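You operate a simulated robot arm through the tools that you are given. There is no shell and no other tool.

You run a simulated robot arm. Do the job below in one go: nothing can be reset, and whatever is moved stays where it is left.

TASK
Count 50 seeds into the yellow sample tin with the seed counter.
Fine: Tin in the ring, tally zeroed first; latch the slide again and leave the tin there.

The check looks at the end state, three seconds after you hand in, the way a careful person would. Anything else that was tipped, shoved, dropped, spilled or broken makes it a failure.

THE ROBOT
A 7-joint arm with a two-finger parallel gripper, fixed in place. Base frame: the origin is on the floor under the middle of its stand, x ahead of it, y to its left, z up. Units: m, rad, N and s.
It reaches about 1.247 m from its shoulder. Its first joint turns from -2.304 to 2.304 rad. Payload 3.91 kg.
The TCP is the grasp point between the finger pads, 0.03 m short of the fingertips. In the tool frame z runs along the fingers and y along their closing line. The gripper opens to 0.11 m. The fingers are 0.02 m wide and 0.01 m thick; the gripper's body (0.048 by 0.112 m) begins 0.055 m behind the TCP.
Orientation is that of the tool frame in the base frame, as [roll, pitch, yaw] about the fixed x, y, z axes, in that order (R = Rz(yaw) Ry(pitch) Rx(roll)). With the fingers straight down and closing along the base's y, the tool's x points along the base's -x, its y along +y and its z along -z.

THE INTERFACE
- The arm moves only by the tool servo_tool. Its argument "commands" is a list of rows, each a list of 3 entries, a list of its own where there are three numbers: the shift along the tool's x, y, z in m, then the turn, a rotation vector about the tool's x, y, z in degrees, then the closure, from 0 (fully open) to 1 (shut). In form: [[[dx, dy, dz], [ax, ay, az], jaw], ...]. A call has 1 to 20 rows; each row is the pose to reach, as a shift and turn from the pose commanded when the call began, along the tool's axes at that moment. Each row takes 0.2 s and may step no farther than 0.05 m and 0.15 rad from the row before; otherwise, or with a gripper value out of range, the whole call is refused. Where a pose cannot be reached the arm comes as near as it can. A force on the tool above 60 N (or 10 N above the force at the start of the call, whichever is more), or a blocked arm, ends the call early, and 0.2 s more pass. Each finger travels about 0.108 m/s and halts on what it meets, pressing with about 39 N; the grip force reading is that of the motor and also rises with nothing between the fingers. The clock runs only during rows and for 0.2 s after the last one: add rows that repeat a pose to give the fingers time. It gives the time, the measured TCP pose, the force on the tool (base axes), the opening and the grip force at its end, in the units of the frame above (readings bear some noise), with the torque about the TCP (base axes, N m) and any sound that the robot's microphone picked up.
- Cameras (640 x 400 px; columns grow to the right, rows downward): "scene" is fixed at [0.0502, 0.6498, 1.4254]; the picture's right is [-0.11, -0.99, 0.00], its down [-0.88, 0.09, -0.47] and it looks along [0.47, -0.05, -0.88] (base axes); focal length 270 px, centre (320, 200). "wrist" rides on the gripper at [0.072, 0.017, -0.103] in the tool frame; the picture's right is [-0.23, 0.97, 0.00], its down [-0.76, -0.18, -0.62] and it looks along [-0.61, -0.14, 0.78] (tool axes); focal length 222 px, centre (320, 200). There is no depth. A picture from a camera that has moved, and an enlarged one, comes with that camera's place and axes in the base frame and with its lens.
- grab_frame(camera): a new picture of that camera. It takes no simulated time.
- close_up(camera, box): a new picture of the part [left, top, right, bottom] of that camera's present view, enlarged. It takes no simulated time.
- close_job(): hands the job in; it is judged then, once.

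Places have to be worked out from the pictures, the camera data and where the tool is seen. Open the gripper and draw the arm clear of the work before you hand the job in, unless the task says otherwise.

The tools are called after ">>>" by a JSON object that holds its "api" and its "payload". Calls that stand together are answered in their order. servo_tool: Moves the arm, as the interface text tells. Its arguments: {"type":"object","properties":{"commands":{"type":"array"}},"required":["commands"]} The other tools are called the same way: grab_frame (camera) takes a picture; close_up (camera, box) takes an enlarged picture of a part of a camera's view; close_job () hands the job in.

At the start:

```text
time: 0.0
position: [0.2672, 0.5385, 1.1567]
tcp_rot: [-3.141, 0.001, 3.141]
contact_force: [0.7, 0.4, 0.9]
ft_torque: [0.0, 0.0, -0.02]
width: 0.11
grip_force: 0.1
```

scene: 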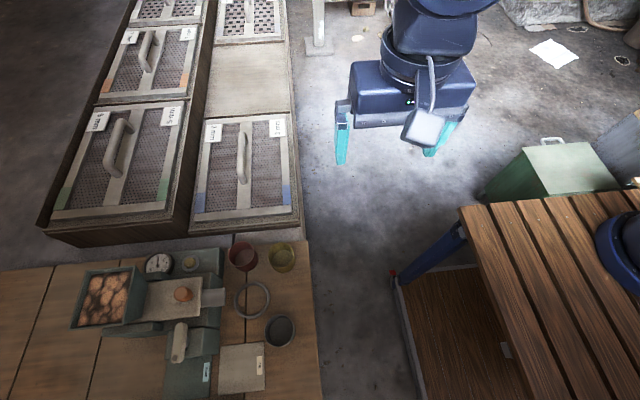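
wrist: 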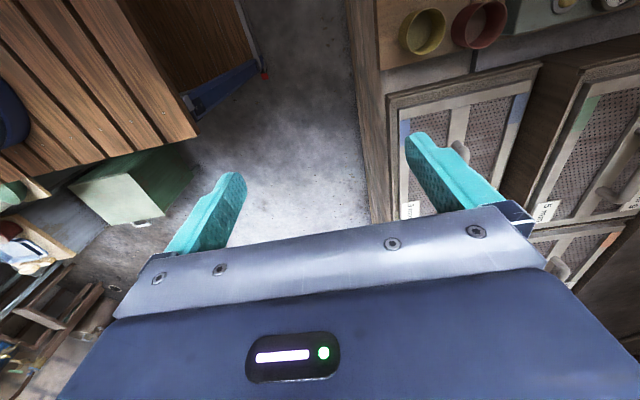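

I start by looking closely at the seed counter and the tins in the scene view.

>>> {"api": "close_up", "payload": {"camera": "scene", "box": [60, 230, 320, 400]}}

>>> {"api": "close_up", "payload": {"camera": "scene", "box": [130, 240, 240, 310]}}

>>> {"api": "close_up", "payload": {"camera": "scene", "box": [150, 310, 280, 400]}}

>>> {"api": "close_up", "payload": {"camera": "scene", "box": [210, 230, 310, 300]}}

```text
2.35 times, centred on (190, 315) of scene
camera zoom: at [0.0502, 0.6498, 1.4254], right [-0.11, -0.99, 0.0], down [-0.88, 0.09, -0.47], along [0.47, -0.05, -0.88], focal length 634 px, centre (626, -71)
```

zoom: 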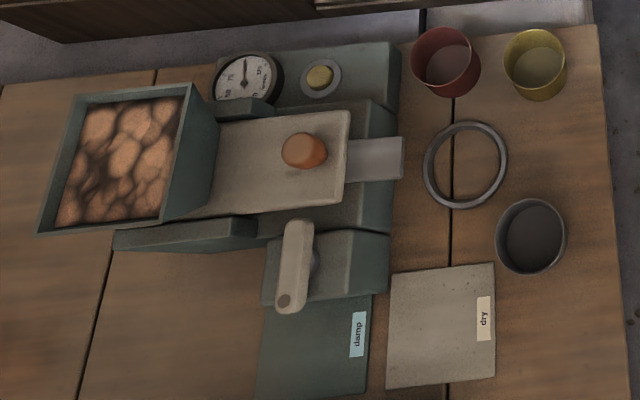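

```text
5.71 times, centred on (185, 275) of scene
camera zoom: at [0.0502, 0.6498, 1.4254], right [-0.11, -0.99, 0.0], down [-0.88, 0.09, -0.47], along [0.47, -0.05, -0.88], focal length 1541 px, centre (1091, -229)
```

zoom: 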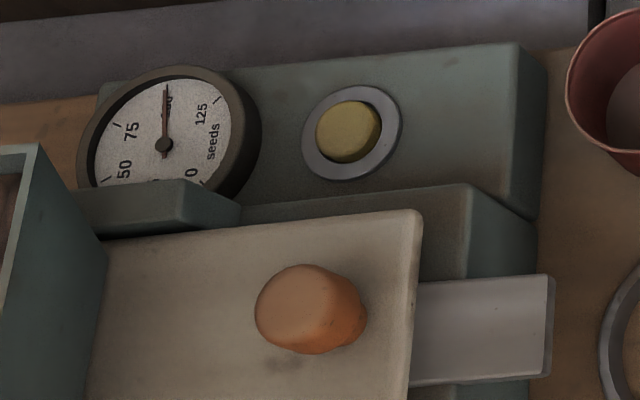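

```text
4.44 times, centred on (215, 355) of scene
camera zoom: at [0.0502, 0.6498, 1.4254], right [-0.11, -0.99, 0.0], down [-0.88, 0.09, -0.47], along [0.47, -0.05, -0.88], focal length 1198 px, centre (787, -489)
```

zoom: 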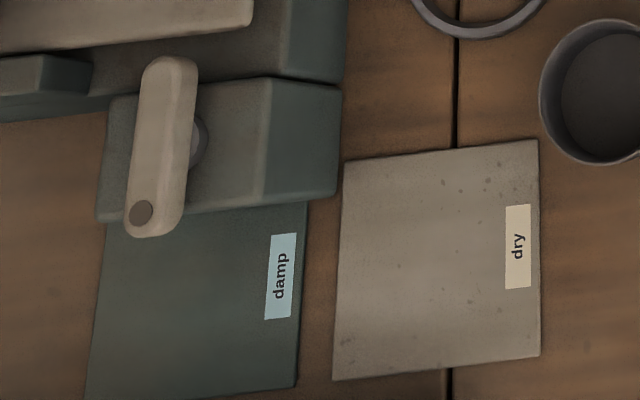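

```text
5.71 times, centred on (260, 265) of scene
camera zoom: at [0.0502, 0.6498, 1.4254], right [-0.11, -0.99, 0.0], down [-0.88, 0.09, -0.47], along [0.47, -0.05, -0.88], focal length 1541 px, centre (663, -171)
```

zoom: 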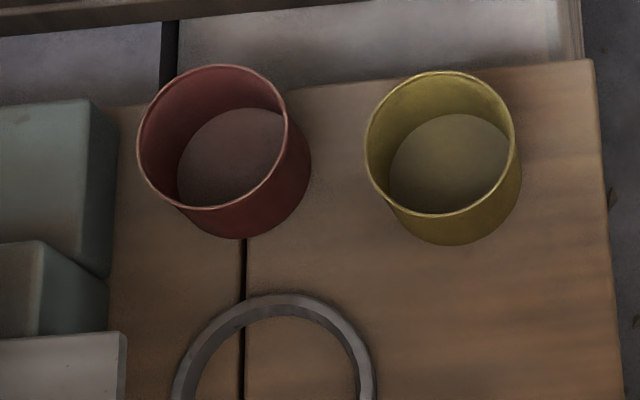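

The tins, ring, tally dial, zero button, slide knob and latch lever are all on the left bench (near x≈0.2, y≈0.75–0.95, z≈0.75). I'll turn the tool 90° and shift a little so the wrist camera looks over the bench.

>>> {"api": "servo_tool", "payload": {"commands": [[[0.01, -0.003, 0], [0, 0, -8.2], 0], [[0.02, -0.007, 0], [0, 0, -16.4], 0], [[0.03, -0.01, 0], [0, 0, -24.6], 0], [[0.04, -0.014, 0], [0, 0, -32.8], 0], [[0.05, -0.018, 0], [0, 0, -41], 0], [[0.06, -0.02, 0], [0, 0, -49.2], 0], [[0.07, -0.024, 0], [0, 0, -57.4], 0], [[0.08, -0.028, 0], [0, 0, -65.6], 0], [[0.095, -0.032, 0], [0, 0, -73.8], 0], [[0.107, -0.036, 0], [0, 0, -82], 0], [[0.117, -0.04, 0], [0, 0, -90], 0], [[0.117, -0.04, 0], [0, 0, -90], 0]]}}

>>> {"api": "grab_frame", "payload": {"camera": "wrist"}}

>>> {"api": "grab_frame", "payload": {"camera": "scene"}}

```text
time: 2.6
position: [0.1498, 0.4978, 1.1575]
tcp_rot: [3.14, 0.0, -1.57]
contact_force: [0.7, -0.8, 0.1]
ft_torque: [-0.01, 0.04, 0.0]
width: 0.1099
grip_force: 0.1
```

```text
taken
camera wrist: at [0.1326, 0.4257, 1.2625], right [-0.97, 0.23, 0.0], down [0.18, 0.76, 0.62], along [0.14, 0.61, -0.78], focal length 222 px, centre (320, 200)
```

wrist: 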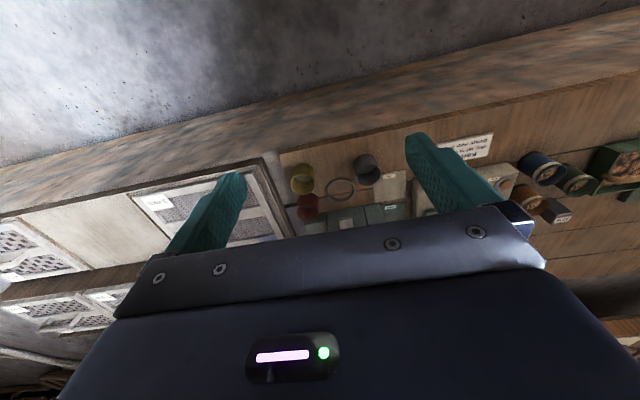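

```text
taken
```

scene: 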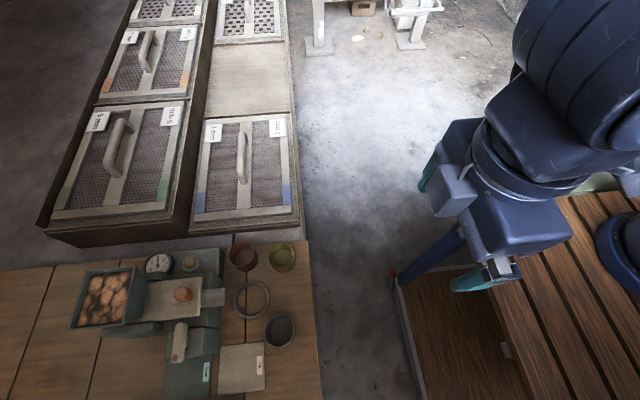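

From both views the yellow tin is at about (0.245, 0.723, 0.78), consistent across cameras. I'll move the tool over the bench for a closer wrist view.

>>> {"api": "servo_tool", "payload": {"commands": [[[-0.045, 0.006, 0.01], [0, 0, 0], 0], [[-0.09, 0.012, 0.02], [0, 0, 0], 0], [[-0.135, 0.018, 0.03], [0, 0, 0], 0], [[-0.18, 0.024, 0.04], [0, 0, 0], 0], [[-0.22, 0.03, 0.05], [0, 0, 0], 0], [[-0.22, 0.03, 0.05], [0, 0, 0], 0]]}}

>>> {"api": "grab_frame", "payload": {"camera": "wrist"}}

>>> {"api": "close_up", "payload": {"camera": "wrist", "box": [200, 60, 440, 210]}}

>>> {"api": "grab_frame", "payload": {"camera": "scene"}}

```text
time: 4.0
position: [0.1213, 0.7206, 1.1079]
tcp_rot: [3.14, 0.0, -1.571]
contact_force: [-0.1, 0.0, -0.1]
ft_torque: [-0.02, 0.0, 0.0]
width: 0.1102
grip_force: 0.0
```

```text
taken
camera wrist: at [0.1046, 0.6477, 1.2127], right [-0.97, 0.23, 0.0], down [0.18, 0.76, 0.62], along [0.14, 0.61, -0.78], focal length 222 px, centre (320, 200)
```

wrist: 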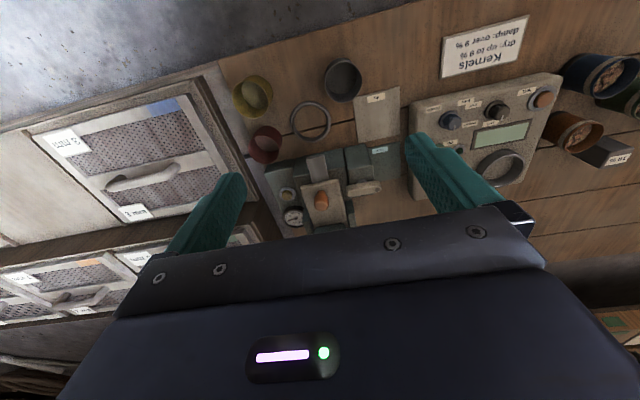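

```text
2.67 times, centred on (320, 135) of wrist
camera zoom: at [0.1046, 0.6477, 1.2127], right [-0.97, 0.23, 0.0], down [0.18, 0.76, 0.62], along [0.14, 0.61, -0.78], focal length 592 px, centre (320, 373)
```

zoom: 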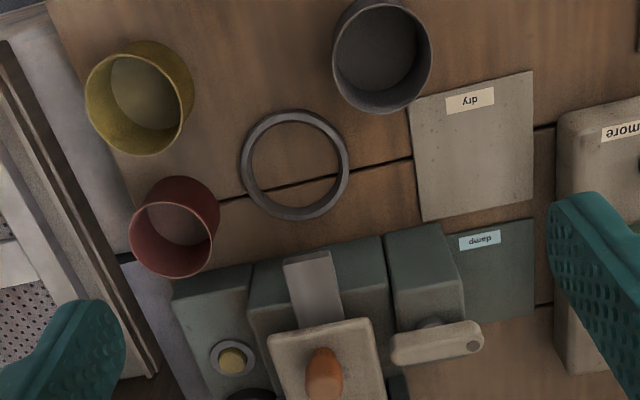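

```text
taken
```

scene: 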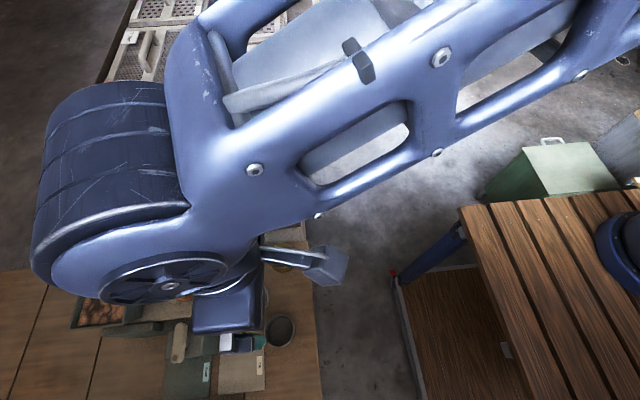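

Good view now. I'll take magnified wrist crops to triangulate the tins, the ring, the button, the knob and the latch.

>>> {"api": "close_up", "payload": {"camera": "wrist", "box": [225, 60, 305, 110]}}

>>> {"api": "close_up", "payload": {"camera": "wrist", "box": [280, 60, 360, 110]}}

>>> {"api": "close_up", "payload": {"camera": "wrist", "box": [240, 110, 336, 170]}}

>>> {"api": "close_up", "payload": {"camera": "wrist", "box": [260, 165, 388, 245]}}

>>> {"api": "close_up", "payload": {"camera": "wrist", "box": [400, 10, 560, 110]}}

```text
8.00 times, centred on (265, 85) of wrist
camera zoom: at [0.1046, 0.6477, 1.2127], right [-0.97, 0.23, 0.0], down [0.18, 0.76, 0.62], along [0.14, 0.61, -0.78], focal length 1777 px, centre (760, 1120)
```

zoom: 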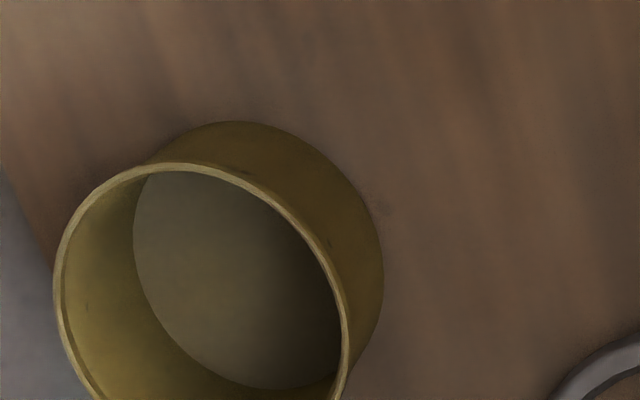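

```text
8.00 times, centred on (320, 85) of wrist
camera zoom: at [0.1046, 0.6477, 1.2127], right [-0.97, 0.23, 0.0], down [0.18, 0.76, 0.62], along [0.14, 0.61, -0.78], focal length 1777 px, centre (320, 1120)
```

zoom: 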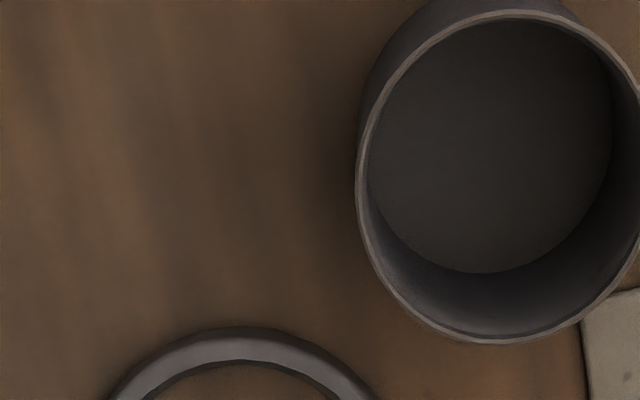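

```text
6.67 times, centred on (288, 140) of wrist
camera zoom: at [0.1046, 0.6477, 1.2127], right [-0.97, 0.23, 0.0], down [0.18, 0.76, 0.62], along [0.14, 0.61, -0.78], focal length 1481 px, centre (533, 600)
```

zoom: 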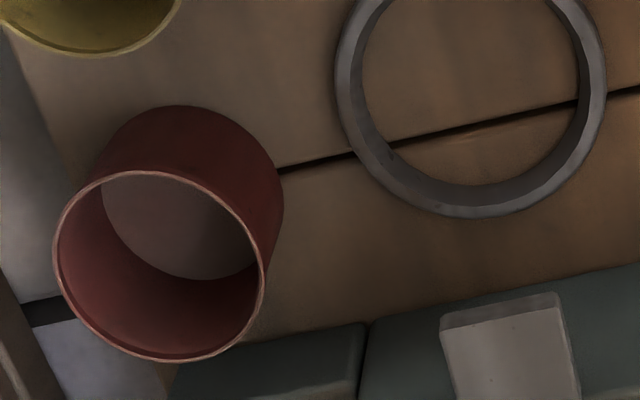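

```text
5.00 times, centred on (324, 205) of wrist
camera zoom: at [0.1046, 0.6477, 1.2127], right [-0.97, 0.23, 0.0], down [0.18, 0.76, 0.62], along [0.14, 0.61, -0.78], focal length 1111 px, centre (300, 175)
```

zoom: 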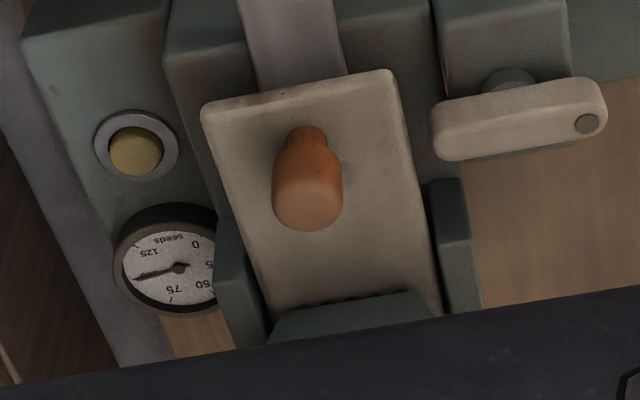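

```text
4.00 times, centred on (480, 60) of wrist
camera zoom: at [0.1046, 0.6477, 1.2127], right [-0.97, 0.23, 0.0], down [0.18, 0.76, 0.62], along [0.14, 0.61, -0.78], focal length 888 px, centre (-320, 760)
```

zoom: 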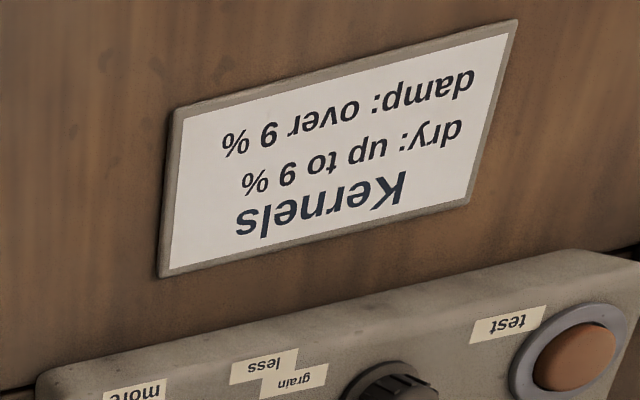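

Triangulation gives: ring centre ≈(0.158, 0.800, 0.757), yellow tin ≈(0.249, 0.724) with its rim near z 0.795, slide knob ≈(0.157, 0.888) from z 0.883 to 0.925, and latch lever ≈(0.08, 0.897, 0.89). I'll move above the counter for a closer look at the latch and slide, staying well above everything.

>>> {"api": "servo_tool", "payload": {"commands": [[[-0.04, 0.006, 0.0], [0, 0, 0], 0], [[-0.08, 0.012, 0.02], [0, 0, 0], 0], [[-0.115, 0.018, 0.045], [0, 0, 0], 0], [[-0.14, 0.022, 0.075], [0, 0, 0], 0], [[-0.151, 0.024, 0.093], [0, 0, 0], 0], [[-0.151, 0.024, 0.093], [0, 0, 0], 0]]}}

>>> {"api": "grab_frame", "payload": {"camera": "wrist"}}

>>> {"api": "close_up", "payload": {"camera": "wrist", "box": [240, 80, 420, 190]}}

>>> {"api": "close_up", "payload": {"camera": "wrist", "box": [320, 90, 416, 150]}}

>>> {"api": "close_up", "payload": {"camera": "wrist", "box": [180, 130, 340, 230]}}

```text
time: 5.4
position: [0.0967, 0.8681, 1.0143]
tcp_rot: [3.141, 0.001, -1.571]
contact_force: [1.0, 0.1, 0.0]
ft_torque: [-0.02, -0.03, 0.01]
width: 0.11
grip_force: 0.0
```

```text
taken
camera wrist: at [0.0788, 0.7968, 1.1198], right [-0.97, 0.23, 0.0], down [0.18, 0.76, 0.62], along [0.14, 0.61, -0.78], focal length 222 px, centre (320, 200)
```

wrist: 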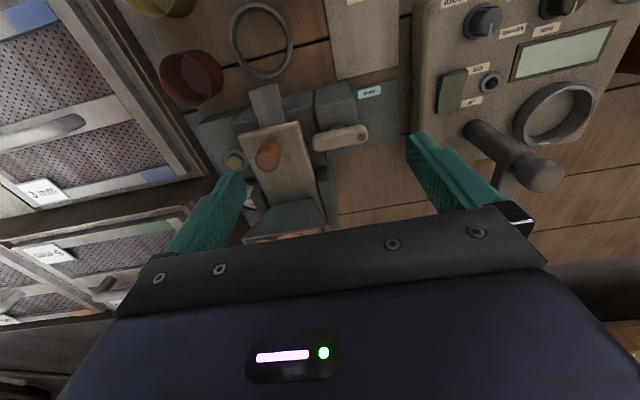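

```text
3.56 times, centred on (330, 135) of wrist
camera zoom: at [0.0788, 0.7968, 1.1198], right [-0.97, 0.23, 0.0], down [0.18, 0.76, 0.62], along [0.14, 0.61, -0.78], focal length 790 px, centre (284, 431)
```

zoom: 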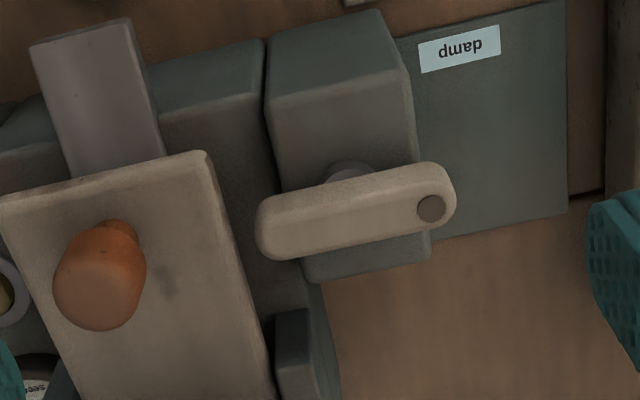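

```text
6.67 times, centred on (368, 120) of wrist
camera zoom: at [0.0788, 0.7968, 1.1198], right [-0.97, 0.23, 0.0], down [0.18, 0.76, 0.62], along [0.14, 0.61, -0.78], focal length 1481 px, centre (0, 733)
```

zoom: 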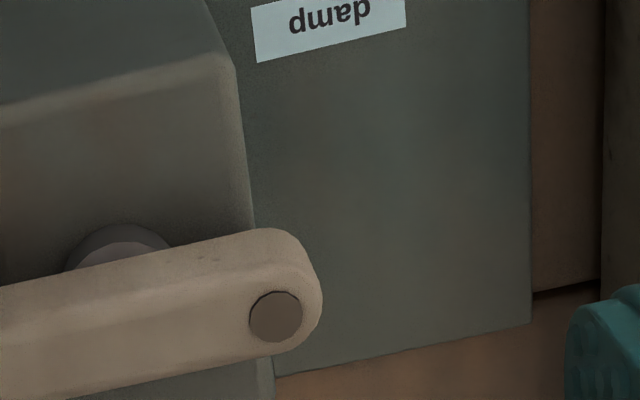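

```text
4.00 times, centred on (260, 180) of wrist
camera zoom: at [0.0788, 0.7968, 1.1198], right [-0.97, 0.23, 0.0], down [0.18, 0.76, 0.62], along [0.14, 0.61, -0.78], focal length 888 px, centre (560, 280)
```

zoom: 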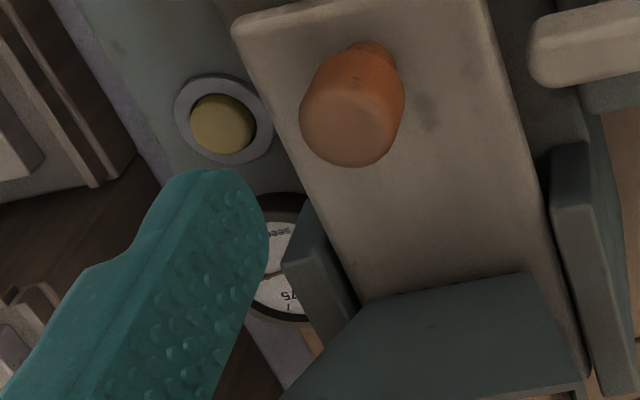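

The lever turns on a vertical shaft at about (0.08, 0.896) and the needle sits near 100. First I'll go above the yellow tin, turned so the fingers straddle it without touching the red tin or the cabinet, and check alignment there.

>>> {"api": "servo_tool", "payload": {"commands": [[[0.016, -0.016, 0], [0, 0, 7.8], 0], [[0.032, -0.033, 0], [0, 0, 15.6], 0], [[0.048, -0.05, 0], [0, 0, 23.4], 0], [[0.064, -0.067, 0], [0, 0, 31.2], 0], [[0.08, -0.084, 0.005], [0, 0, 39], 0], [[0.096, -0.101, 0.01], [0, 0, 46.8], 0], [[0.112, -0.118, 0.02], [0, 0, 54.6], 0], [[0.128, -0.135, 0.03], [0, 0, 62.4], 0.2], [[0.1444, -0.1523, 0.044], [0, 0, 70], 0.2], [[0.1444, -0.1523, 0.044], [0, 0, 70], 0.2]]}}

>>> {"api": "grab_frame", "payload": {"camera": "wrist"}}

>>> {"api": "grab_frame", "payload": {"camera": "scene"}}

```text
time: 7.6
position: [0.2487, 0.7263, 0.9709]
tcp_rot: [-3.142, 0.0, -2.794]
contact_force: [-0.8, -0.7, -0.6]
ft_torque: [0.03, -0.02, -0.01]
width: 0.0883
grip_force: 0.0
```

```text
taken
camera wrist: at [0.175, 0.7162, 1.0756], right [-0.12, 0.99, 0.0], down [0.78, 0.09, 0.62], along [0.62, 0.07, -0.78], focal length 222 px, centre (320, 200)
```

wrist: 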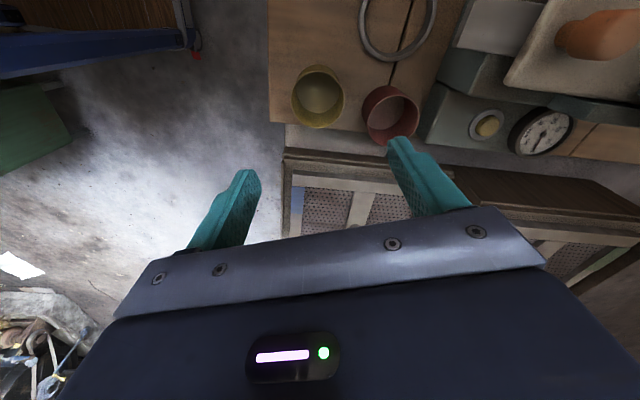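

```text
taken
```

scene: 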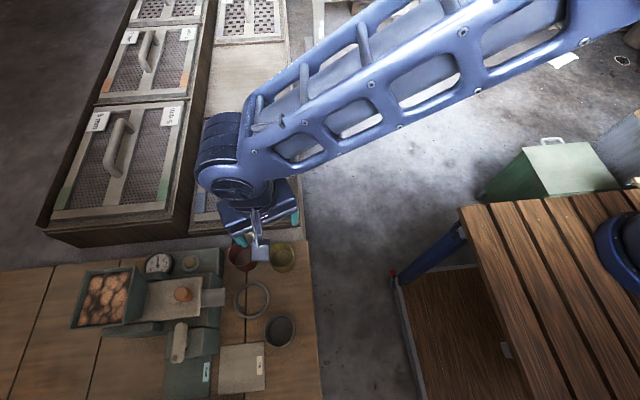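

The tin appears between the fingers as predicted; I'll zoom in on it and the red tin to refine the centre and height.

>>> {"api": "close_up", "payload": {"camera": "wrist", "box": [270, 50, 430, 150]}}

>>> {"api": "close_up", "payload": {"camera": "wrist", "box": [450, 90, 594, 180]}}

>>> {"api": "close_up", "payload": {"camera": "wrist", "box": [340, 0, 468, 80]}}

```text
4.00 times, centred on (350, 100) of wrist
camera zoom: at [0.175, 0.7162, 1.0756], right [-0.12, 0.99, 0.0], down [0.78, 0.09, 0.62], along [0.62, 0.07, -0.78], focal length 888 px, centre (200, 600)
```

zoom: 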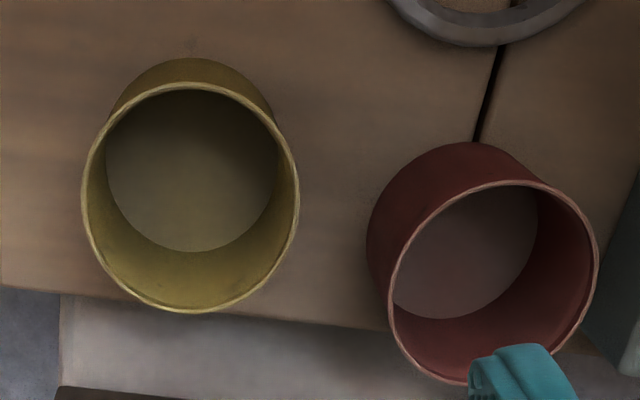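

```text
4.44 times, centred on (522, 135) of wrist
camera zoom: at [0.175, 0.7162, 1.0756], right [-0.12, 0.99, 0.0], down [0.78, 0.09, 0.62], along [0.62, 0.07, -0.78], focal length 987 px, centre (-578, 489)
```

zoom: 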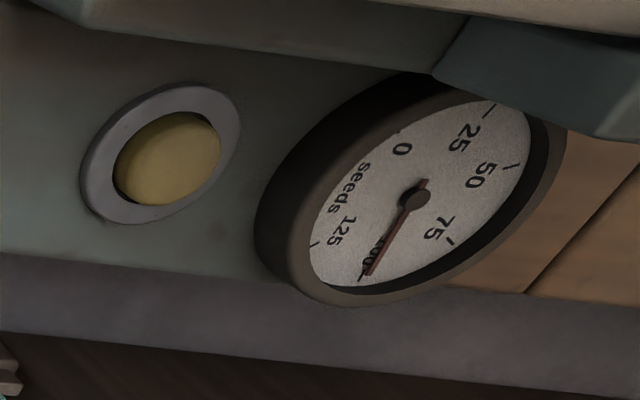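

```text
5.00 times, centred on (404, 40) of wrist
camera zoom: at [0.175, 0.7162, 1.0756], right [-0.12, 0.99, 0.0], down [0.78, 0.09, 0.62], along [0.62, 0.07, -0.78], focal length 1111 px, centre (-100, 1000)
```

zoom: 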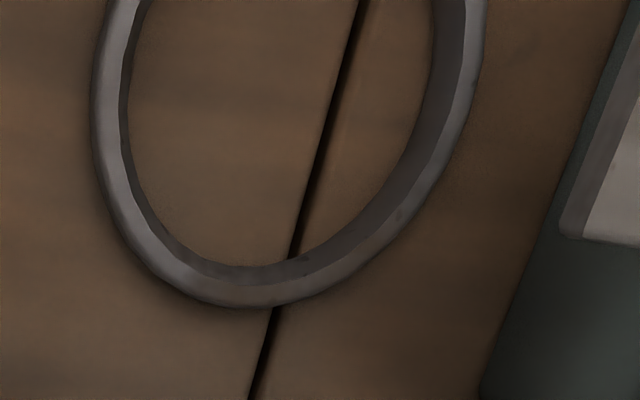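

Comparing views, the yellow tin's rim seems to be nearer z≈0.815 (outer diameter ≈60 mm), centred near (0.241, 0.7215). I'll descend partway, still above the rim, and check again from closer.

>>> {"api": "servo_tool", "payload": {"commands": [[[0.004, -0.001, 0.025], [0, 0, 0], 0.2], [[0.0083, -0.0016, 0.05], [0, 0, 0], 0.2], [[0.0083, -0.0016, 0.071], [0, 0, 0], 0.2], [[0.0083, -0.0016, 0.071], [0, 0, 0], 0.2]]}}

>>> {"api": "grab_frame", "payload": {"camera": "wrist"}}

>>> {"api": "close_up", "payload": {"camera": "wrist", "box": [220, 70, 420, 195]}}

>>> {"api": "close_up", "payload": {"camera": "scene", "box": [200, 200, 320, 275]}}

```text
time: 8.6
position: [0.2406, 0.7216, 0.8996]
tcp_rot: [-3.142, 0.0, -2.793]
contact_force: [0.3, -0.3, -0.3]
ft_torque: [-0.01, -0.03, -0.03]
width: 0.088
grip_force: 0.0
```

```text
taken
camera wrist: at [0.1672, 0.7124, 1.0053], right [-0.12, 0.99, 0.0], down [0.78, 0.09, 0.62], along [0.62, 0.07, -0.78], focal length 222 px, centre (320, 200)
```

wrist: 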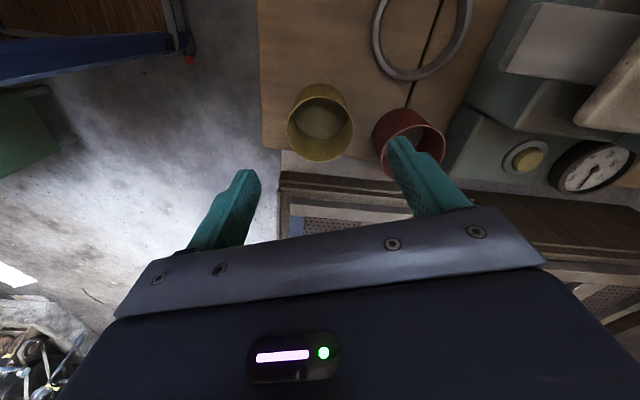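

```text
3.20 times, centred on (320, 132) of wrist
camera zoom: at [0.1672, 0.7124, 1.0053], right [-0.12, 0.99, 0.0], down [0.78, 0.09, 0.62], along [0.62, 0.07, -0.78], focal length 711 px, centre (320, 416)
```

zoom: 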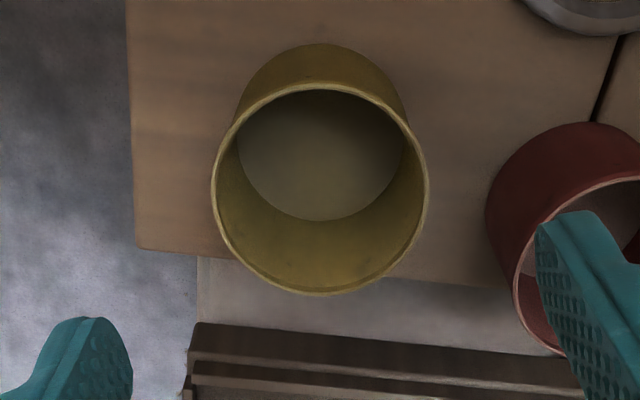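

```text
5.33 times, centred on (260, 238) of scene
camera zoom: at [0.0502, 0.6498, 1.4254], right [-0.11, -0.99, 0.0], down [-0.88, 0.09, -0.47], along [0.47, -0.05, -0.88], focal length 1438 px, centre (640, 0)
```

zoom: 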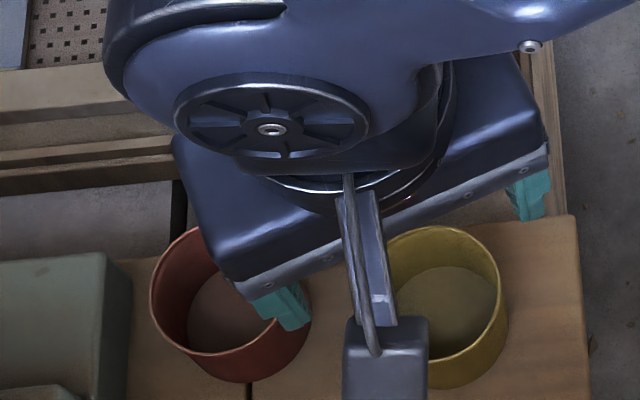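

Refined: tin centre ≈(0.244, 0.721), rim ≈0.80, diameter ≈63 mm. I'll descend so the TCP is just below the rim (fingertips ≈15 mm above the bench, so they clear the ring later).

>>> {"api": "servo_tool", "payload": {"commands": [[[-0.0033, -0.001, 0.03], [0, 0, 0], 0.2], [[-0.0033, -0.001, 0.06], [0, 0, 0], 0.2], [[-0.0033, -0.001, 0.085], [0, 0, 0], 0.2], [[-0.0033, -0.001, 0.1036], [0, 0, 0], 0.2], [[-0.0033, -0.001, 0.1036], [0, 0, 0], 0.2]]}}

>>> {"api": "grab_frame", "payload": {"camera": "wrist"}}

>>> {"api": "close_up", "payload": {"camera": "scene", "box": [200, 210, 320, 285]}}

```text
time: 9.8
position: [0.243, 0.7208, 0.7951]
tcp_rot: [3.141, -0.001, -2.791]
contact_force: [0.7, 0.5, -0.7]
ft_torque: [0.01, -0.02, -0.03]
width: 0.0877
grip_force: 0.0
```

```text
taken
camera wrist: at [0.1689, 0.7125, 0.9013], right [-0.12, 0.99, 0.0], down [0.78, 0.09, 0.62], along [0.62, 0.07, -0.78], focal length 222 px, centre (320, 200)
```

wrist: 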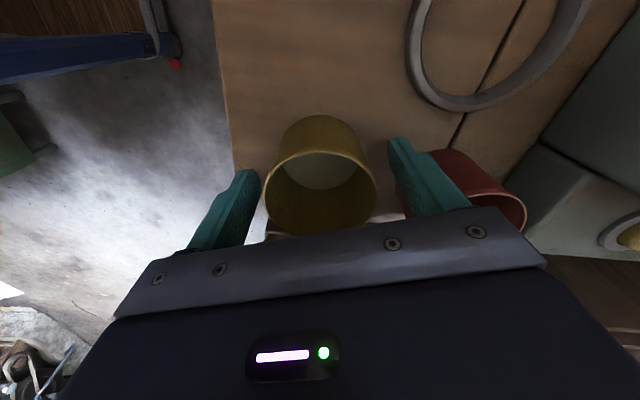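

```text
5.33 times, centred on (260, 248) of scene
camera zoom: at [0.0502, 0.6498, 1.4254], right [-0.11, -0.99, 0.0], down [-0.88, 0.09, -0.47], along [0.47, -0.05, -0.88], focal length 1438 px, centre (640, -53)
```

zoom: 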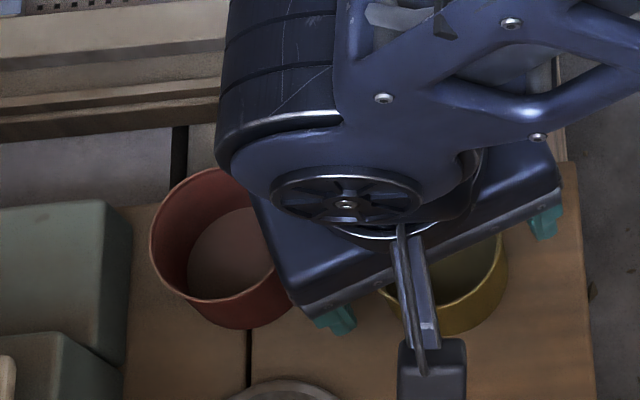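

The rim is centred between the fingers at TCP height (≈64 mm wide). I'll close on it.

>>> {"api": "servo_tool", "payload": {"commands": [[[0, 0, 0], [0, 0, 0], 0.3], [[0, 0, 0], [0, 0, 0], 0.38], [[0, 0, 0], [0, 0, 0], 0.45], [[0, 0, 0], [0, 0, 0], 0.5], [[0, 0, 0], [0, 0, 0], 0.5]]}}

>>> {"api": "grab_frame", "payload": {"camera": "wrist"}}

```text
time: 11.0
position: [0.2426, 0.7215, 0.7975]
tcp_rot: [-3.141, -0.001, -2.793]
contact_force: [0.9, -0.4, 0.5]
ft_torque: [-0.03, 0.04, 0.02]
width: 0.0582
grip_force: 39.6
```

```text
taken
camera wrist: at [0.169, 0.7125, 0.9014], right [-0.12, 0.99, 0.0], down [0.78, 0.09, 0.62], along [0.62, 0.07, -0.78], focal length 222 px, centre (320, 200)
```

wrist: 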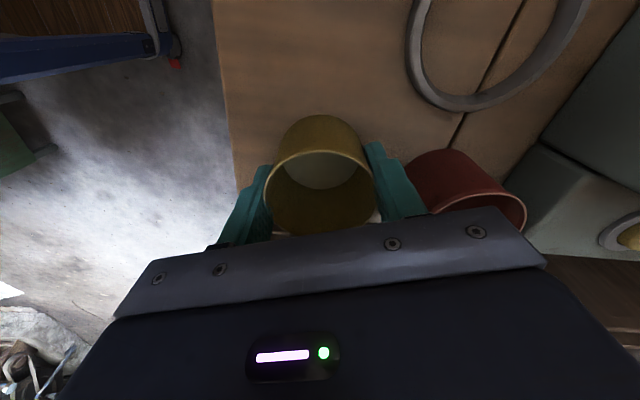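

The fingers hold the tin at 58 mm with 39 N. Before lifting I'll zoom in to see how the tin sits relative to the pads.

>>> {"api": "close_up", "payload": {"camera": "wrist", "box": [220, 100, 420, 225]}}

```text
3.20 times, centred on (320, 162) of wrist
camera zoom: at [0.169, 0.7125, 0.9014], right [-0.12, 0.99, 0.0], down [0.78, 0.09, 0.62], along [0.62, 0.07, -0.78], focal length 711 px, centre (320, 320)
```

zoom: 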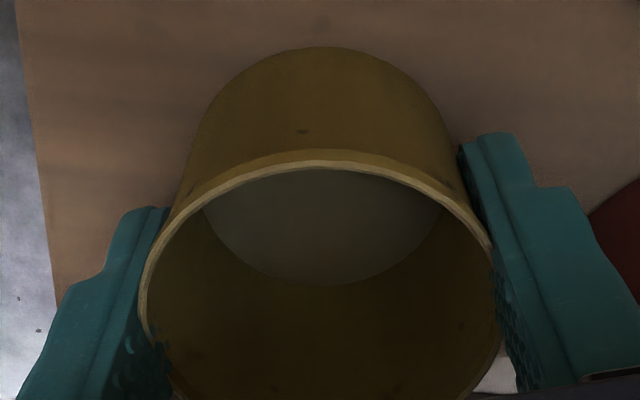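

The tin is square in the grip, about 3 mm toward the camera side of the TCP, with its rim ≈0.812. I'll lift 0.1 m, then carry it toward the ring while turning back so the fingers close along x.

>>> {"api": "servo_tool", "payload": {"commands": [[[0, 0, -0.02], [0, 0, 0], 0.5], [[0, 0, -0.055], [0, 0, 0], 0.5], [[0, 0, -0.09], [0, 0, 0], 0.5], [[0, 0, -0.12], [0, 0, 0], 0.5], [[0.006, 0.01, -0.12], [0, 0, -7.8], 0.5], [[0.012, 0.02, -0.12], [0, 0, -15.6], 0.5], [[0.019, 0.03, -0.12], [0, 0, -23.4], 0.5], [[0.026, 0.04, -0.12], [0, 0, -31.2], 0.5], [[0.032, 0.05, -0.12], [0, 0, -39], 0.5], [[0.038, 0.06, -0.12], [0, 0, -46.8], 0.5], [[0.044, 0.07, -0.12], [0, 0, -54.6], 0.5], [[0.05, 0.08, -0.12], [0, 0, -62.4], 0.5], [[0.0568, 0.0914, -0.12], [0, 0, -70], 0.5], [[0.0568, 0.0914, -0.12], [0, 0, -70], 0.5]]}}

>>> {"api": "grab_frame", "payload": {"camera": "wrist"}}

>>> {"api": "grab_frame", "payload": {"camera": "scene"}}

```text
time: 14.0
position: [0.1589, 0.7882, 0.9166]
tcp_rot: [3.141, -0.002, -1.57]
contact_force: [0.0, 0.4, -0.3]
ft_torque: [0.01, 0.0, -0.01]
width: 0.0577
grip_force: 39.5
```

```text
taken
camera wrist: at [0.1421, 0.7152, 1.0215], right [-0.97, 0.23, 0.0], down [0.18, 0.76, 0.62], along [0.14, 0.61, -0.78], focal length 222 px, centre (320, 200)
```

wrist: 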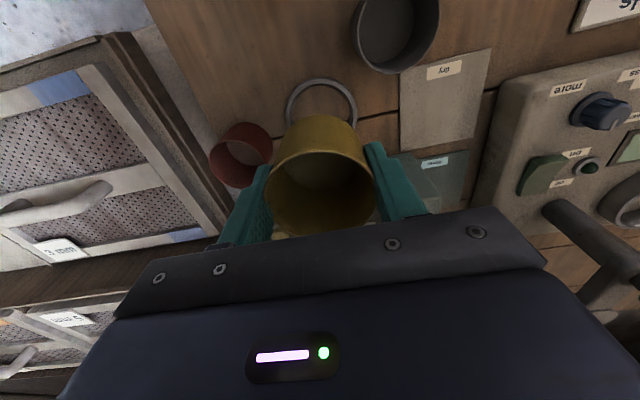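

```text
taken
```

scene: 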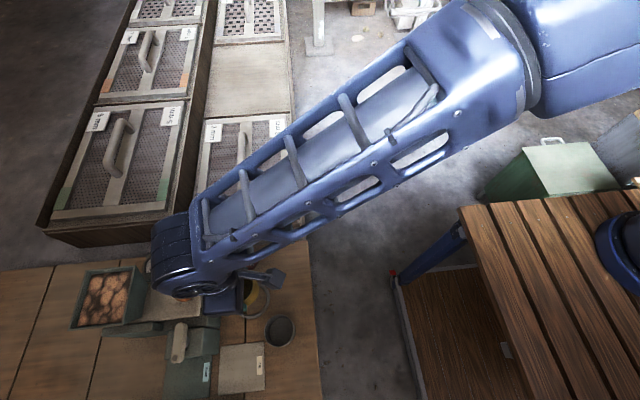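

The tin is held and the ring is visible beneath it. I'll zoom in to refine the ring's centre relative to the tin before lowering.

>>> {"api": "close_up", "payload": {"camera": "wrist", "box": [260, 60, 380, 135]}}

>>> {"api": "close_up", "payload": {"camera": "scene", "box": [180, 260, 300, 335]}}

```text
5.33 times, centred on (320, 98) of wrist
camera zoom: at [0.1421, 0.7152, 1.0215], right [-0.97, 0.23, 0.0], down [0.18, 0.76, 0.62], along [0.14, 0.61, -0.78], focal length 1185 px, centre (320, 747)
```

zoom: 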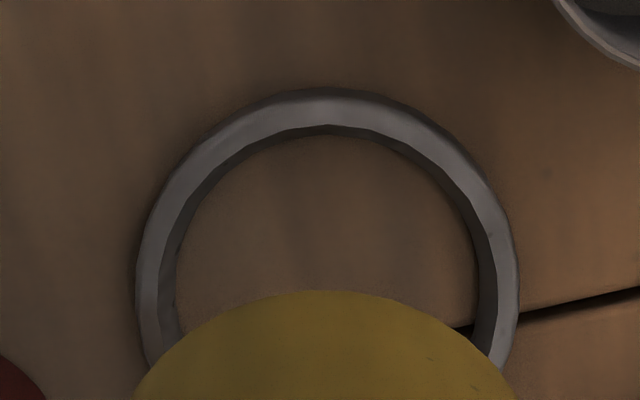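

```text
5.33 times, centred on (240, 298) of scene
camera zoom: at [0.0502, 0.6498, 1.4254], right [-0.11, -0.99, 0.0], down [-0.88, 0.09, -0.47], along [0.47, -0.05, -0.88], focal length 1438 px, centre (747, -320)
```

zoom: 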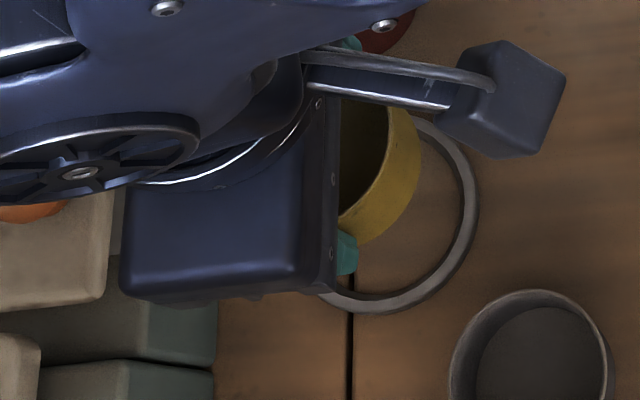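

The ring looks roughly under the tin, perhaps 2 mm toward +x of my estimate. I'll lower to about 15 mm above the ring (still 10 mm short of the chute side) and compare tin and ring directly.

>>> {"api": "servo_tool", "payload": {"commands": [[[0, 0, 0.03], [0, 0, 0], 0.5], [[0, 0, 0.06], [0, 0, 0], 0.5], [[0, 0, 0.085], [0, 0, 0], 0.5], [[0, 0, 0.0966], [0, 0, 0], 0.5], [[0, 0, 0.0966], [0, 0, 0], 0.5]]}}

>>> {"api": "grab_frame", "payload": {"camera": "wrist"}}

>>> {"api": "close_up", "payload": {"camera": "wrist", "box": [240, 80, 400, 180]}}

>>> {"api": "close_up", "payload": {"camera": "scene", "box": [200, 260, 300, 322]}}

```text
time: 15.2
position: [0.1581, 0.7869, 0.8202]
tcp_rot: [3.141, 0.001, -1.572]
contact_force: [-0.4, 0.0, 0.0]
ft_torque: [-0.02, 0.0, 0.0]
width: 0.0579
grip_force: 39.1
```

```text
taken
camera wrist: at [0.1408, 0.7148, 0.9253], right [-0.97, 0.23, 0.0], down [0.18, 0.76, 0.62], along [0.14, 0.61, -0.78], focal length 222 px, centre (320, 200)
```

wrist: 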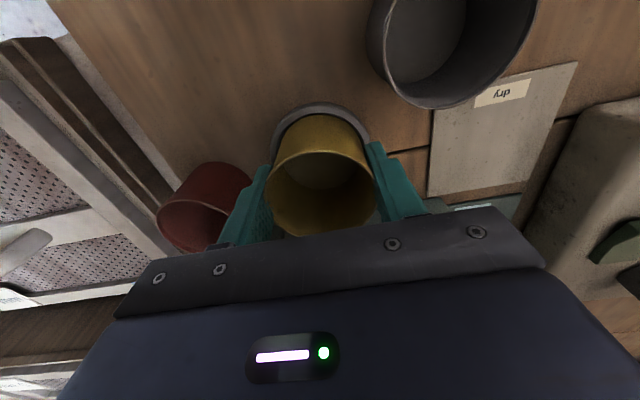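

```text
4.00 times, centred on (320, 130) of wrist
camera zoom: at [0.1408, 0.7148, 0.9253], right [-0.97, 0.23, 0.0], down [0.18, 0.76, 0.62], along [0.14, 0.61, -0.78], focal length 888 px, centre (320, 480)
```

zoom: 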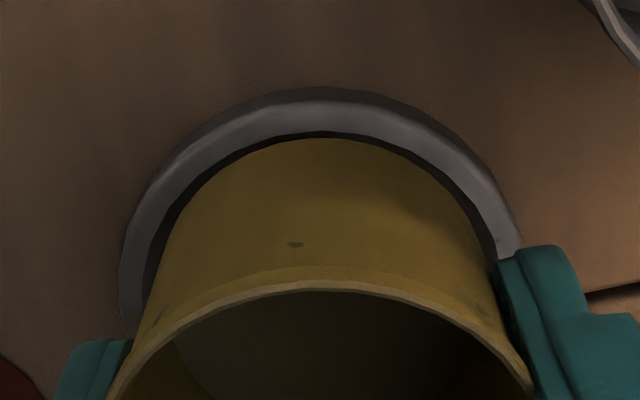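

```text
6.40 times, centred on (250, 291) of scene
camera zoom: at [0.0502, 0.6498, 1.4254], right [-0.11, -0.99, 0.0], down [-0.88, 0.09, -0.47], along [0.47, -0.05, -0.88], focal length 1726 px, centre (768, -382)
```

zoom: 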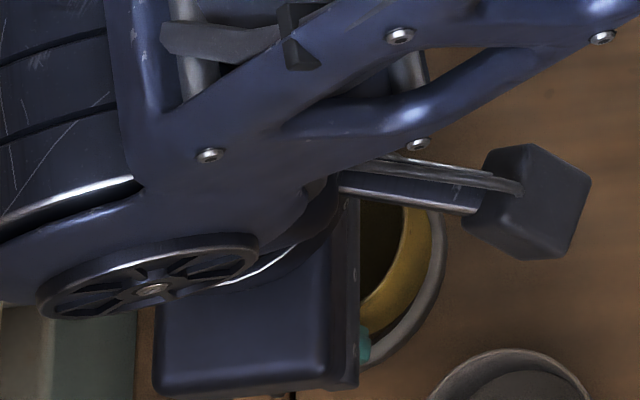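

Comparing arcs: the ring is at ≈(0.160, 0.800) and the tin at ≈(0.159, 0.790), so it needs about +1.5 mm x and +9.5 mm y. I'll lower 12 mm first to pass under the chute lip, then shift and look again.

>>> {"api": "servo_tool", "payload": {"commands": [[[0, 0, 0.006], [0, 0, 0], 0.5], [[0, 0, 0.012], [0, 0, 0], 0.5], [[-0.005, -0.0008, 0.012], [0, 0, 0], 0.5], [[-0.0095, -0.0015, 0.012], [0, 0, 0], 0.5], [[-0.0095, -0.0015, 0.012], [0, 0, 0], 0.5]]}}

>>> {"api": "close_up", "payload": {"camera": "wrist", "box": [240, 80, 400, 180]}}

>>> {"api": "grab_frame", "payload": {"camera": "wrist"}}

```text
time: 16.4
position: [0.1607, 0.7974, 0.8069]
tcp_rot: [-3.141, -0.001, -1.571]
contact_force: [-0.1, -0.4, 0.4]
ft_torque: [-0.02, -0.03, -0.03]
width: 0.0578
grip_force: 39.3
```

```text
4.00 times, centred on (320, 130) of wrist
camera zoom: at [0.143, 0.7241, 0.9119], right [-0.97, 0.23, 0.0], down [0.18, 0.76, 0.62], along [0.14, 0.61, -0.78], focal length 888 px, centre (320, 480)
```

zoom: 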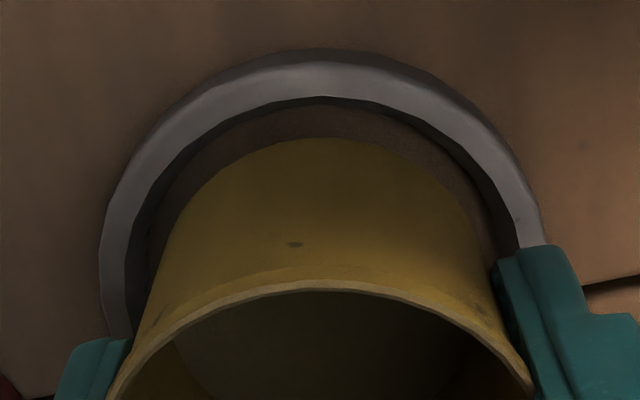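

```text
taken
camera wrist: at [0.143, 0.7241, 0.9119], right [-0.97, 0.23, 0.0], down [0.18, 0.76, 0.62], along [0.14, 0.61, -0.78], focal length 222 px, centre (320, 200)
```

wrist: 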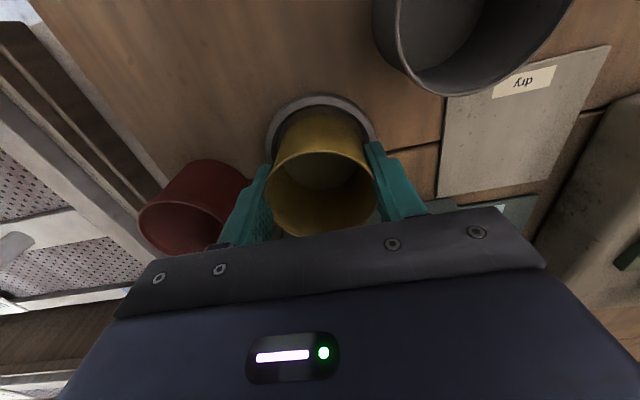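

The tin now sits concentric inside the ring outline from this view. I'll lower the last ~10 mm in small steps and watch the force.

>>> {"api": "servo_tool", "payload": {"commands": [[[0, 0, 0.003], [0, 0, 0], 0.5], [[0, 0, 0.006], [0, 0, 0], 0.5], [[0, 0, 0.0085], [0, 0, 0], 0.5], [[0, 0, 0.0085], [0, 0, 0], 0.5]]}}

>>> {"api": "close_up", "payload": {"camera": "wrist", "box": [240, 80, 400, 180]}}

```text
time: 17.4
position: [0.16, 0.7978, 0.7985]
tcp_rot: [3.141, 0.001, -1.57]
contact_force: [0.1, -0.3, -0.3]
ft_torque: [0.01, 0.01, 0.04]
width: 0.0576
grip_force: 38.8
```

```text
4.00 times, centred on (320, 130) of wrist
camera zoom: at [0.1429, 0.7249, 0.9038], right [-0.97, 0.23, 0.0], down [0.18, 0.76, 0.62], along [0.14, 0.61, -0.78], focal length 888 px, centre (320, 480)
```

zoom: 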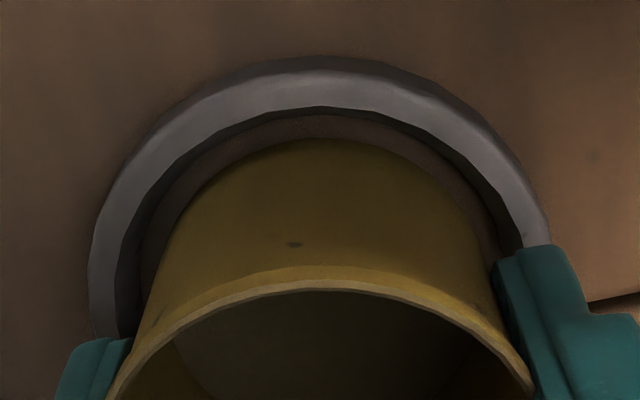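

No contact yet at TCP z 0.7985; I'll go down another 2–3 mm to seat it at the height where it was picked up.

>>> {"api": "servo_tool", "payload": {"commands": [[[0, 0, 0.0012], [0, 0, 0], 0.5], [[0, 0, 0.0024], [0, 0, 0], 0.5], [[0, 0, 0.0024], [0, 0, 0], 0.5]]}}

```text
time: 18.2
position: [0.1613, 0.7971, 0.7962]
tcp_rot: [-3.141, 0.0, -1.571]
contact_force: [-0.3, -0.6, 2.8]
ft_torque: [-0.03, 0.06, 0.0]
width: 0.0578
grip_force: 39.0
```

A light 2.8 N upward contact shows the tin is seated. I'll open the fingers a bit and lift straight up.

>>> {"api": "servo_tool", "payload": {"commands": [[[0, 0, 0], [0, 0, 0], 0.42], [[0, 0, 0], [0, 0, 0], 0.36], [[0, 0, 0], [0, 0, 0], 0.3], [[0, 0, 0], [0, 0, 0], 0.25], [[0, 0, 0], [0, 0, 0], 0.25], [[0, 0, -0.02], [0, 0, 0], 0.25], [[0, 0, -0.045], [0, 0, 0], 0.25], [[0, 0, -0.08], [0, 0, 0], 0.25], [[0.02, 0, -0.12], [0, 0, 0], 0.25], [[0.05, 0, -0.16], [0, 0, 0], 0.25], [[0.05, 0, -0.16], [0, 0, 0], 0.25]]}}

>>> {"api": "grab_frame", "payload": {"camera": "wrist"}}

>>> {"api": "close_up", "payload": {"camera": "wrist", "box": [240, 60, 400, 160]}}

>>> {"api": "grab_frame", "payload": {"camera": "scene"}}

```text
time: 20.6
position: [0.1605, 0.7498, 0.9571]
tcp_rot: [3.141, 0.0, -1.572]
contact_force: [1.1, 0.6, -0.1]
ft_torque: [0.01, 0.03, 0.01]
width: 0.0826
grip_force: 0.1
```

```text
taken
camera wrist: at [0.1436, 0.6767, 1.0622], right [-0.97, 0.23, 0.0], down [0.18, 0.76, 0.62], along [0.14, 0.61, -0.78], focal length 222 px, centre (320, 200)
```

wrist: 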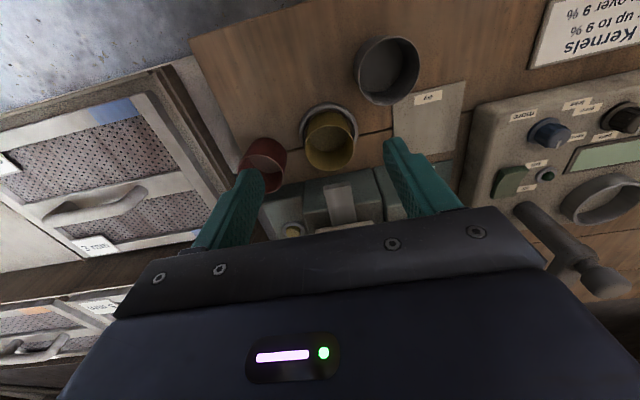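

```text
4.00 times, centred on (320, 110) of wrist
camera zoom: at [0.1436, 0.6767, 1.0622], right [-0.97, 0.23, 0.0], down [0.18, 0.76, 0.62], along [0.14, 0.61, -0.78], focal length 888 px, centre (320, 560)
```

zoom: 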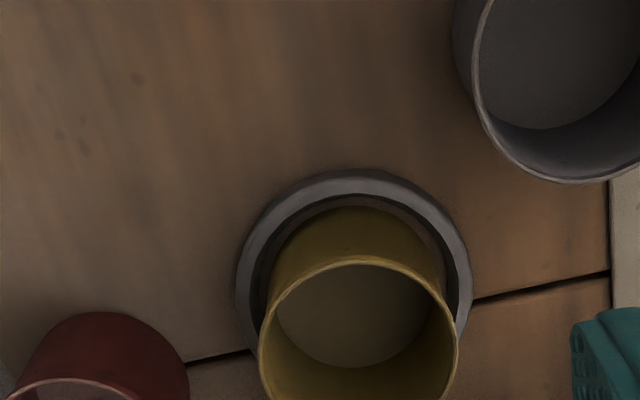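

```text
taken
```

scene: 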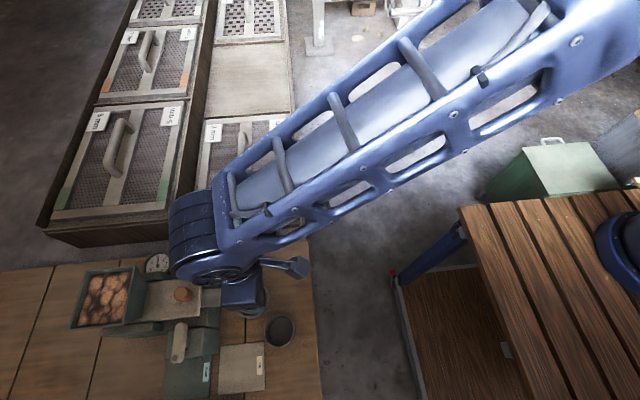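

The tin is standing in the ring and empty. Several views put the zero button at (0.2487, 0.935, 0.804); I'll close the fingers and go above it, turned so the gripper body and camera stay clear of the hopper, knob and slide rail.

>>> {"api": "servo_tool", "payload": {"commands": [[[0, -0.015, -0.025], [0, 0, -8], 0.5], [[-0.01, -0.03, -0.043], [0, 0, -16], 0.8], [[-0.03, -0.045, -0.043], [0, 0, -24], 1], [[-0.05, -0.06, -0.043], [0, 0, -32], 1], [[-0.07, -0.075, -0.043], [0, 0, -40], 1], [[-0.095, -0.088, -0.043], [0, 0, -48], 1], [[-0.12, -0.088, -0.043], [0, 0, -56], 1], [[-0.145, -0.088, -0.043], [0, 0, -64], 1], [[-0.165, -0.088, -0.043], [0, 0, -72], 1], [[-0.185, -0.088, -0.043], [0, 0, -80], 1], [[-0.185, -0.088, -0.043], [0, 0, -80], 1]]}}

>>> {"api": "grab_frame", "payload": {"camera": "wrist"}}

>>> {"api": "grab_frame", "payload": {"camera": "scene"}}

```text
time: 23.0
position: [0.2493, 0.9327, 0.9999]
tcp_rot: [-3.141, 0.001, -0.174]
contact_force: [-0.6, -0.2, -1.1]
ft_torque: [0.01, 0.01, 0.0]
width: 0.0
grip_force: 37.1
```

```text
taken
camera wrist: at [0.317, 0.9026, 1.1051], right [-0.39, -0.92, 0.0], down [-0.72, 0.31, 0.62], along [-0.57, 0.24, -0.78], focal length 222 px, centre (320, 200)
```

wrist: 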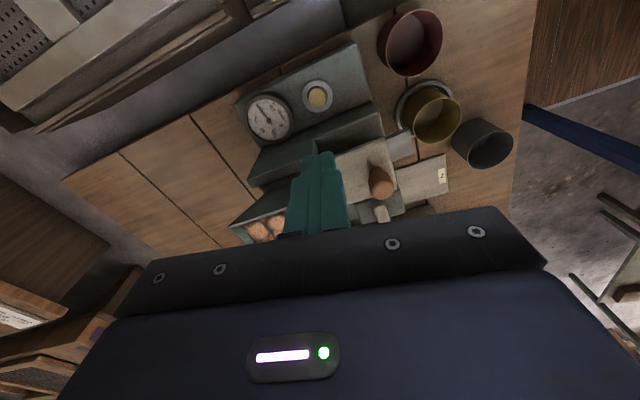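

```text
taken
```

scene: 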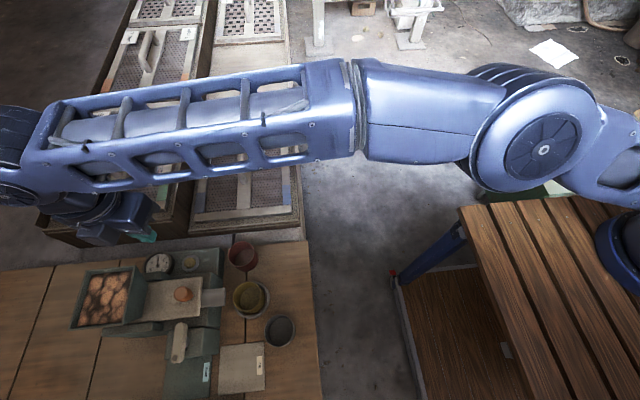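

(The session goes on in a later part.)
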